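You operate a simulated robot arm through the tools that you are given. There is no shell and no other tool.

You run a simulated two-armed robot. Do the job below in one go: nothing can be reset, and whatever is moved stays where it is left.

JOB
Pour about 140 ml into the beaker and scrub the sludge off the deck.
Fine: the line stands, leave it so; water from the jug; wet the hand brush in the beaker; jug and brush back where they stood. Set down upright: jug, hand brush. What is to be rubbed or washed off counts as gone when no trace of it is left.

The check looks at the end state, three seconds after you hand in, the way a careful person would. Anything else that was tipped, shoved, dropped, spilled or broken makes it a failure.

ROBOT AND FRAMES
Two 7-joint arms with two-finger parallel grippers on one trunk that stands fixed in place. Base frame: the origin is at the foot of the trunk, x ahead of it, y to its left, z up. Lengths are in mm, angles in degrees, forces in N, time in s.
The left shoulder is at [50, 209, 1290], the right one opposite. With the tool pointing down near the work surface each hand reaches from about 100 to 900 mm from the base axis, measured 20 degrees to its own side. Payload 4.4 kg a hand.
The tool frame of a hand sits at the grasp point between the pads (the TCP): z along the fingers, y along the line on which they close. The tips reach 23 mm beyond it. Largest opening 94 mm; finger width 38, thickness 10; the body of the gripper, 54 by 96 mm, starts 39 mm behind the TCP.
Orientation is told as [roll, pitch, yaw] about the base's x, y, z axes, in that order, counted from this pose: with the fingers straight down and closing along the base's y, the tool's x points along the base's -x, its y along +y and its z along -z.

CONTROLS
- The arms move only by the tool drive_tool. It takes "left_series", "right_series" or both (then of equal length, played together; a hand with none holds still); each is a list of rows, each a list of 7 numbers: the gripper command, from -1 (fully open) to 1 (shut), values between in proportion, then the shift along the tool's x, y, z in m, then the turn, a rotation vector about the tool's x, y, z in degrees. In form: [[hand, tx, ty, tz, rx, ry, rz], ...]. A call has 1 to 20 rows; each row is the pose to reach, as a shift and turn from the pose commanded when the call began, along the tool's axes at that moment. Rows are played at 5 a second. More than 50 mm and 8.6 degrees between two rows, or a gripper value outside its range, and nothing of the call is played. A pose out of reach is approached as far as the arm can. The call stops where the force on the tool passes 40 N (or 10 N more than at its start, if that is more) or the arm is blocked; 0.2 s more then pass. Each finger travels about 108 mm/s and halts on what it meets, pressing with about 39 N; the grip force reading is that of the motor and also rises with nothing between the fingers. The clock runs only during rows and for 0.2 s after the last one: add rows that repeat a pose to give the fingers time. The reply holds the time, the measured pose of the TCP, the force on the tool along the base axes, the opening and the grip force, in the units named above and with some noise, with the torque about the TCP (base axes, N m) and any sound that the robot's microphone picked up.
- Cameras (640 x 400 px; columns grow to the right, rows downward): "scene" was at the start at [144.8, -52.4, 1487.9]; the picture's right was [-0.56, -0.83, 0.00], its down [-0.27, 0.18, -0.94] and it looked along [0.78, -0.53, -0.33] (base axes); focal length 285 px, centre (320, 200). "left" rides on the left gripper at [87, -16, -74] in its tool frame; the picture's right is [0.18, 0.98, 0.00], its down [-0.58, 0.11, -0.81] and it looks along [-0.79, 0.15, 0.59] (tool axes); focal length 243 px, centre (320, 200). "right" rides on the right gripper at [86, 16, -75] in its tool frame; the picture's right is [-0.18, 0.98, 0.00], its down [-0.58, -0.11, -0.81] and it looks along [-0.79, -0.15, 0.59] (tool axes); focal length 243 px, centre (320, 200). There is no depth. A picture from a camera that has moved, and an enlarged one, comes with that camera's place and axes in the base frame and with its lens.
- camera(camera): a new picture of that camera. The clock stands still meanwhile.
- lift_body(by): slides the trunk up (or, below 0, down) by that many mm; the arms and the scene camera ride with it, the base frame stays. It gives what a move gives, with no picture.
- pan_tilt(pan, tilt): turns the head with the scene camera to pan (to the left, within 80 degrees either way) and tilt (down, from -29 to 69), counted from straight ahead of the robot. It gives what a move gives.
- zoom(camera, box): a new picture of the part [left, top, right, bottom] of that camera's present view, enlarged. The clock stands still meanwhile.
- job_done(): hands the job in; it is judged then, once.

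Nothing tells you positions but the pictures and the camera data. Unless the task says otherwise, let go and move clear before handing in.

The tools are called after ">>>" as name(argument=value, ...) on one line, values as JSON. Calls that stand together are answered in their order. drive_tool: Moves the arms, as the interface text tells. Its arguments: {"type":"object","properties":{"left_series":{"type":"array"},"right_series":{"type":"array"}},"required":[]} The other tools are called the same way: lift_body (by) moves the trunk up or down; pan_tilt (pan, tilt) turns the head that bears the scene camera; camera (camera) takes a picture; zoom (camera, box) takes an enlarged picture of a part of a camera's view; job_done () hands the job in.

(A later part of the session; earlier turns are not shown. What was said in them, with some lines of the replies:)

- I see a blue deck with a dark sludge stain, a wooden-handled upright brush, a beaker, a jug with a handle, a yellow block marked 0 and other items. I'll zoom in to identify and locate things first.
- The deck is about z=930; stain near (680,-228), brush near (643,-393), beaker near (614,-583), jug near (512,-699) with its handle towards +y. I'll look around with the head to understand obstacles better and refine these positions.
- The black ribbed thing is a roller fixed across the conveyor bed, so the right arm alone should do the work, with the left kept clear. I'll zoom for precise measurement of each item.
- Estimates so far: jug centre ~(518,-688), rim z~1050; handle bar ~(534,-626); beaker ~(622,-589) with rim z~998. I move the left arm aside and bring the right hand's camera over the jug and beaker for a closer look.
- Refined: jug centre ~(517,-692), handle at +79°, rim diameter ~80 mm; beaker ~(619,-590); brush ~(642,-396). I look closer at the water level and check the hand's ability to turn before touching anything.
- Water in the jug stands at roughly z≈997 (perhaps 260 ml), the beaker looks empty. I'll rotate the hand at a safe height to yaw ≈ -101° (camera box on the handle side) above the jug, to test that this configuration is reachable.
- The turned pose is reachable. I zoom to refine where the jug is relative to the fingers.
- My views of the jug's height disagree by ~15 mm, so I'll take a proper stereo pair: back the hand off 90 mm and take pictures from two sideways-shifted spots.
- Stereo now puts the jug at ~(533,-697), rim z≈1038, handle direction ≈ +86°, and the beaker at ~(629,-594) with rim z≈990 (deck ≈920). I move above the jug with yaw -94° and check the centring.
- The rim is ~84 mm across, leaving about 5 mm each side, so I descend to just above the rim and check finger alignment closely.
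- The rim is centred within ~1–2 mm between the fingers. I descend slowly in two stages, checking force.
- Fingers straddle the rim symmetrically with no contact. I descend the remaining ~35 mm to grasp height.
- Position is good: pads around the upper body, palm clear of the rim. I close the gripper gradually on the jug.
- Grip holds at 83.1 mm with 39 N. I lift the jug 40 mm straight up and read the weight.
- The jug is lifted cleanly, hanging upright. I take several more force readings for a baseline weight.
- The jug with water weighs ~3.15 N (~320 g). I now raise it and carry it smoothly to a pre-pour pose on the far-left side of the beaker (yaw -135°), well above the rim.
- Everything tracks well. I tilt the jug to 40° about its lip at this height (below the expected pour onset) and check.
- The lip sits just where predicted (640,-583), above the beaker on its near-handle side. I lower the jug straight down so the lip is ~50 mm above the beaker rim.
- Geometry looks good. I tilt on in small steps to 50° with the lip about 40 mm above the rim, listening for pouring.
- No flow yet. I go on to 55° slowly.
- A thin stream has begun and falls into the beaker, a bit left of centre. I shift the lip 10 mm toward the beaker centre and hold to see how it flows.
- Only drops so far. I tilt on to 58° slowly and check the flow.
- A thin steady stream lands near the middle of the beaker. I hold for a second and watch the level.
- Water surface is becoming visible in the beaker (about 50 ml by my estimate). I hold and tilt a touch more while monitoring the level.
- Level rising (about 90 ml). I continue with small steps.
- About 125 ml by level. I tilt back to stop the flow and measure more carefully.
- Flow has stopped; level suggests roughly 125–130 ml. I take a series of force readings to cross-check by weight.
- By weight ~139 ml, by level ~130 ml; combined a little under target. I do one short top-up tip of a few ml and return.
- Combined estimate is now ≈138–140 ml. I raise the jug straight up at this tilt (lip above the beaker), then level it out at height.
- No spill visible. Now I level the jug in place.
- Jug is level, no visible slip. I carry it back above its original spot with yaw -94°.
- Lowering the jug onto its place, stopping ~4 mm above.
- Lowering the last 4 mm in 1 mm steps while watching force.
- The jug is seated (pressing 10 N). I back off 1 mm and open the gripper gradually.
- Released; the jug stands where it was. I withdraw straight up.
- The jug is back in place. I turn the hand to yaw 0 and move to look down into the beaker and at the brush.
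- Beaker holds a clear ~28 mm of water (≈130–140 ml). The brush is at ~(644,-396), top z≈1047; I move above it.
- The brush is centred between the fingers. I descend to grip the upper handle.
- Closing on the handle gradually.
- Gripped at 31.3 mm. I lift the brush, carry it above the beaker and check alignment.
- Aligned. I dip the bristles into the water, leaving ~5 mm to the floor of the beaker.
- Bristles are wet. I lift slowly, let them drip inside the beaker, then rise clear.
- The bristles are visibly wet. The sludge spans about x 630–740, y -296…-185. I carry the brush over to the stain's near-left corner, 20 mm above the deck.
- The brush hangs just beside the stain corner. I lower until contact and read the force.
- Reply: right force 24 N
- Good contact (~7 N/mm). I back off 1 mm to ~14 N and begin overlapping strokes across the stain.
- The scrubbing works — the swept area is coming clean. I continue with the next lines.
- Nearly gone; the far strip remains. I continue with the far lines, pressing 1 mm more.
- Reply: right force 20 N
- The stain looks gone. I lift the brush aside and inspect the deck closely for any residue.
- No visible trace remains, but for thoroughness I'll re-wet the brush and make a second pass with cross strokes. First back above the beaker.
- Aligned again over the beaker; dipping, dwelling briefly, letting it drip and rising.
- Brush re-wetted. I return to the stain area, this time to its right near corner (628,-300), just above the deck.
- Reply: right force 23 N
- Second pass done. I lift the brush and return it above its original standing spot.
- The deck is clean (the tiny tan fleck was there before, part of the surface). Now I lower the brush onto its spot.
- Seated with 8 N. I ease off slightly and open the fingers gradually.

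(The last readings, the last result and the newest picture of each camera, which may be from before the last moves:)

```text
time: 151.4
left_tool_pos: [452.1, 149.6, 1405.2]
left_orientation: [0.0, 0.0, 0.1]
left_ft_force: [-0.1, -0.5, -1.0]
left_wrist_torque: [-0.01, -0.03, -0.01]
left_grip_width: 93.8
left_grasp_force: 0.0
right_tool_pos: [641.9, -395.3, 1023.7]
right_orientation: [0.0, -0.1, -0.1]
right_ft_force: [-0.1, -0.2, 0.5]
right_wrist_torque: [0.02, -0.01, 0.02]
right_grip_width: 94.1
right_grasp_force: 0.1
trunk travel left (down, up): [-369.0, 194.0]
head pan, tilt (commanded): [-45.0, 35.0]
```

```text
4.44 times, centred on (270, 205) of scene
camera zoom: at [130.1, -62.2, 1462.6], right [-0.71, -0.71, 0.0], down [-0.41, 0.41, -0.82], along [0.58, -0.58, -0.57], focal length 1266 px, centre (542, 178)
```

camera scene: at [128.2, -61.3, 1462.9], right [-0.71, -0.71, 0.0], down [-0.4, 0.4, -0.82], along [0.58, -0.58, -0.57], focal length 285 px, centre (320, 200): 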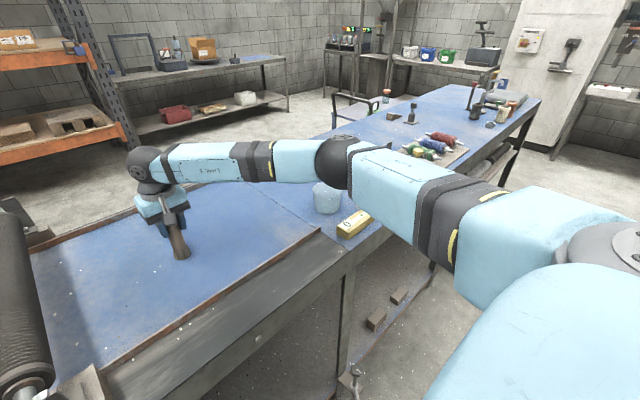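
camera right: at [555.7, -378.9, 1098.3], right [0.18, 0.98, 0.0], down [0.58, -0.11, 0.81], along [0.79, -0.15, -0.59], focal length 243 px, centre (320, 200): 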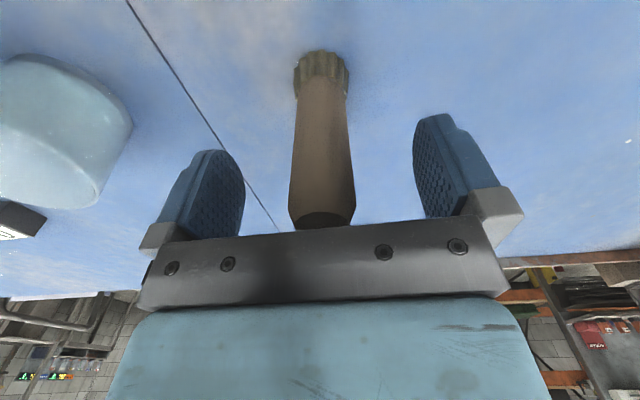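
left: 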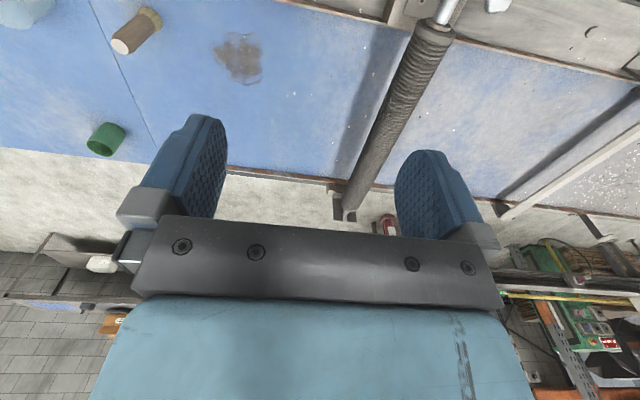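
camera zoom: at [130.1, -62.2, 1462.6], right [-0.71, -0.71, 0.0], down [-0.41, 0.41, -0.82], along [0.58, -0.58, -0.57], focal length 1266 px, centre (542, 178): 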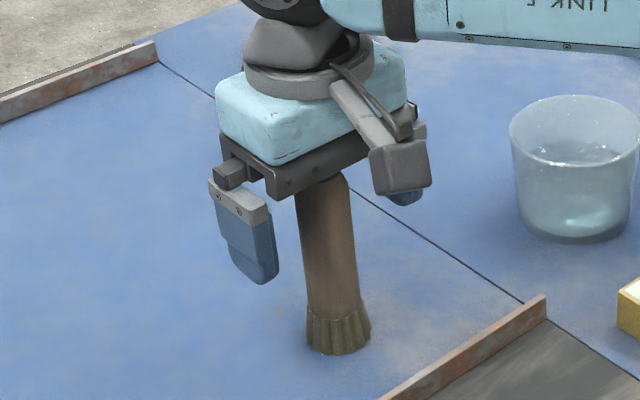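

The brush stands on its own, upright. I withdraw straight up and move the hand clear.

>>> drive_tool(right_series=[[-1, 0, 0, -0.006, 0, 0, 0], [-1, 0, 0, -0.018, 0, 0, 0], [-1, 0, 0, -0.032, 0, 0, 0], [-1, 0, 0, -0.05, 0, 0, 0], [-1, 0, 0, -0.07, 0, 0, 0], [-1, 0, 0, -0.095, 0, 0, 0], [-1, 0, 0, -0.12, 0, 0, 0], [-1, 0.01, 0, -0.15, 0, 0, 0], [-1, 0.04, 0, -0.18, 0, 0, 0], [-1, 0.08, 0, -0.21, 0, 0, 0], [-1, 0.12, 0, -0.24, 0, 0, 0], [-1, 0.16, -0.02, -0.26, 0, 0, 0], [-1, 0.2, -0.04, -0.28, 0, 0, 0]])

>>> camera(camera="scene")

>>> zoom(camera="scene", box=[150, 140, 430, 300])

>>> camera(camera="right")

```text
time: 154.2
left_tool_pos: [448.7, 149.5, 1406.3]
left_orientation: [0.0, -0.1, 0.1]
left_ft_force: [-0.1, 0.1, 0.6]
left_wrist_torque: [0.01, -0.04, 0.0]
left_grip_width: 94.2
left_grasp_force: 0.0
right_tool_pos: [441.4, -436.3, 1303.3]
right_orientation: [0.0, -0.1, 0.1]
right_ft_force: [0.4, -0.2, -0.2]
right_wrist_torque: [-0.03, -0.07, 0.0]
right_grip_width: 93.9
right_grasp_force: 0.0
trunk travel left (down, up): [-369.0, 194.0]
head pan, tilt (commanded): [-45.0, 35.0]
```

```text
taken
camera scene: at [127.8, -62.1, 1462.9], right [-0.71, -0.71, 0.0], down [-0.4, 0.41, -0.82], along [0.58, -0.58, -0.57], focal length 285 px, centre (320, 200)
```

scene: 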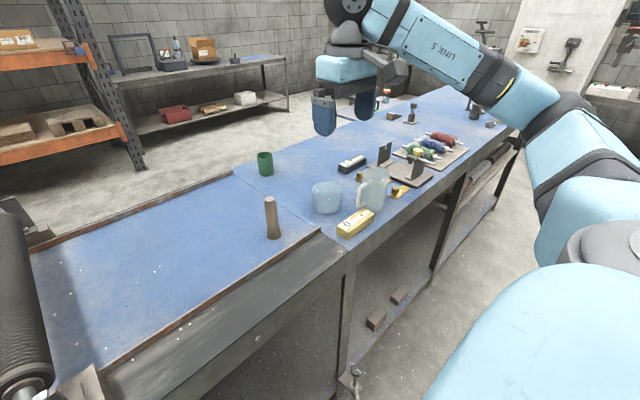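

```text
2.29 times, centred on (290, 220) of scene
camera zoom: at [127.8, -62.1, 1462.9], right [-0.71, -0.71, 0.0], down [-0.4, 0.41, -0.82], along [0.58, -0.58, -0.57], focal length 651 px, centre (389, 154)
```

zoom: 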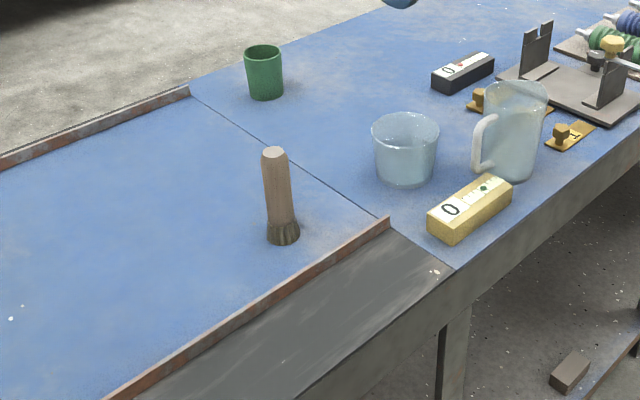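

```text
taken
camera right: at [354.0, -418.9, 1377.4], right [0.18, 0.98, 0.0], down [0.58, -0.11, 0.81], along [0.79, -0.15, -0.59], focal length 243 px, centre (320, 200)
```

right: 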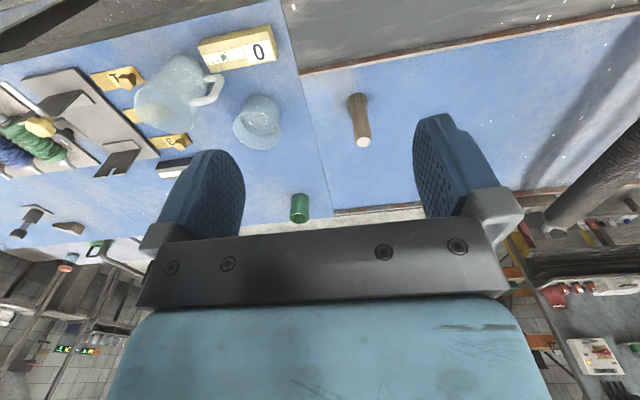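

Everything looks in place. I compare with the starting view for the jug, brush and any residue on the deck.

>>> zoom(camera="scene", box=[240, 130, 400, 230])

>>> pan_tilt(pan=-15, tilt=45)

>>> zoom(camera="scene", box=[310, 130, 470, 230])

>>> zoom(camera="scene", box=[440, 120, 600, 220])

>>> camera(camera="scene")

```text
4.00 times, centred on (320, 180) of scene
camera zoom: at [127.8, -62.1, 1462.9], right [-0.71, -0.71, 0.0], down [-0.4, 0.41, -0.82], along [0.58, -0.58, -0.57], focal length 1140 px, centre (320, 280)
```

zoom: 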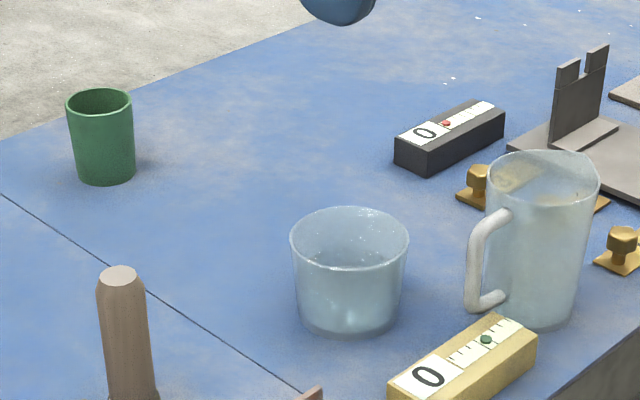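

```text
time: 155.2
left_tool_pos: [452.2, 148.9, 1405.2]
left_orientation: [0.0, -0.1, 0.2]
left_ft_force: [-0.2, 0.4, 0.3]
left_wrist_torque: [-0.02, -0.04, 0.0]
left_grip_width: 94.0
left_grasp_force: 0.0
right_tool_pos: [443.2, -436.0, 1302.3]
right_orientation: [0.0, 0.0, -0.1]
right_ft_force: [0.2, -0.2, 1.0]
right_wrist_torque: [0.04, -0.01, 0.0]
right_grip_width: 94.1
right_grasp_force: 0.1
trunk travel left (down, up): [-369.0, 194.0]
head pan, tilt (commanded): [-15.0, 45.0]
```

```text
4.00 times, centred on (390, 180) of scene
camera zoom: at [145.9, -21.1, 1447.9], right [-0.26, -0.97, 0.0], down [-0.68, 0.18, -0.71], along [0.68, -0.18, -0.71], focal length 1140 px, centre (40, 280)
```

zoom: 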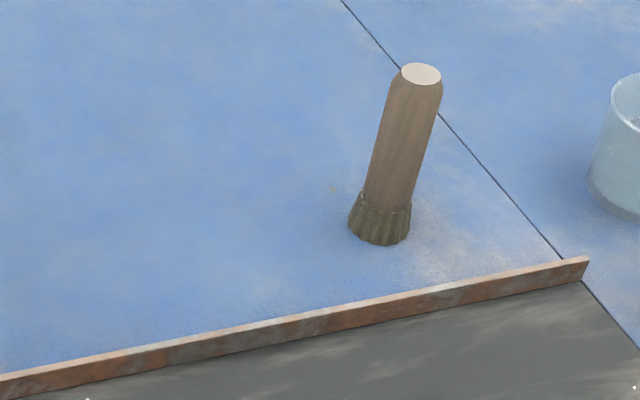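

```text
4.00 times, centred on (520, 170) of scene
camera zoom: at [145.9, -21.1, 1447.9], right [-0.26, -0.97, 0.0], down [-0.68, 0.18, -0.71], along [0.68, -0.18, -0.71], focal length 1140 px, centre (-480, 320)
```

zoom: 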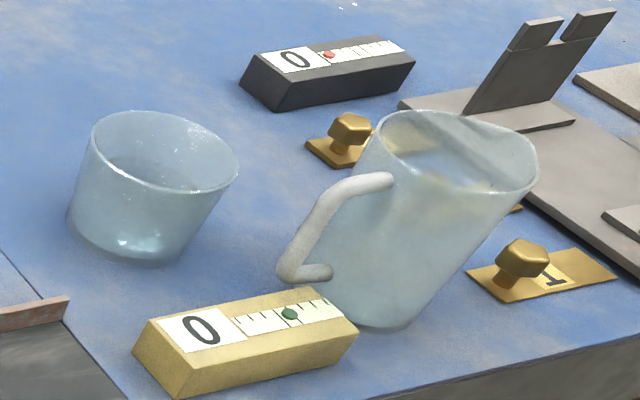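

```text
taken
camera scene: at [145.9, -21.1, 1447.9], right [-0.26, -0.97, 0.0], down [-0.68, 0.18, -0.71], along [0.68, -0.18, -0.71], focal length 285 px, centre (320, 200)
```

scene: 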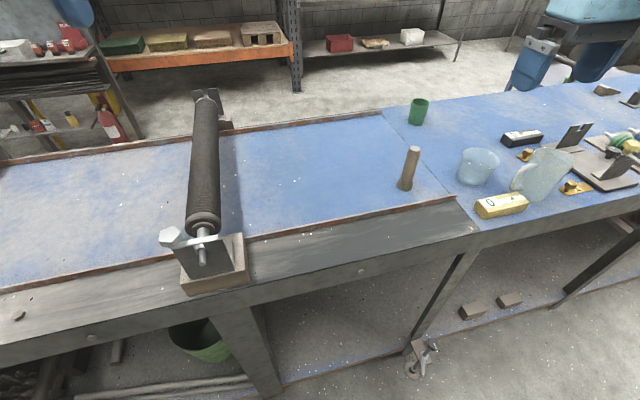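

The deck is clean, and the jug and brush stand upright in their original spots. The beaker is unmoved and holds about 140 ml by my level and weight estimates. The line controls were not touched and both hands are clear, so I hand in the job.

>>> job_done()

```text
The job is handed in.
```

I poured about 140 ml from the jug into the beaker, scrubbed the sludge off the deck with the wetted hand brush, and handed the job in.

- **Water:** Readings of the water level and the jug's weight bracket the amount at roughly 130–145 ml. It could be off by about 10 ml either way.
- **Deck:** I made one full scrub, wetted the brush again, and made a second pass across the first. No trace of the sludge shows in close-up views. One tiny tan fleck remains near the brush. It was there before I scrubbed, and I took it to be part of the surface.
- **Jug and brush:** Both stand upright where they started, matching the opening pictures.
- **Everything else:** The beaker has not moved. The knobs and gauges were not touched, so the line still stands. I saw no spill.
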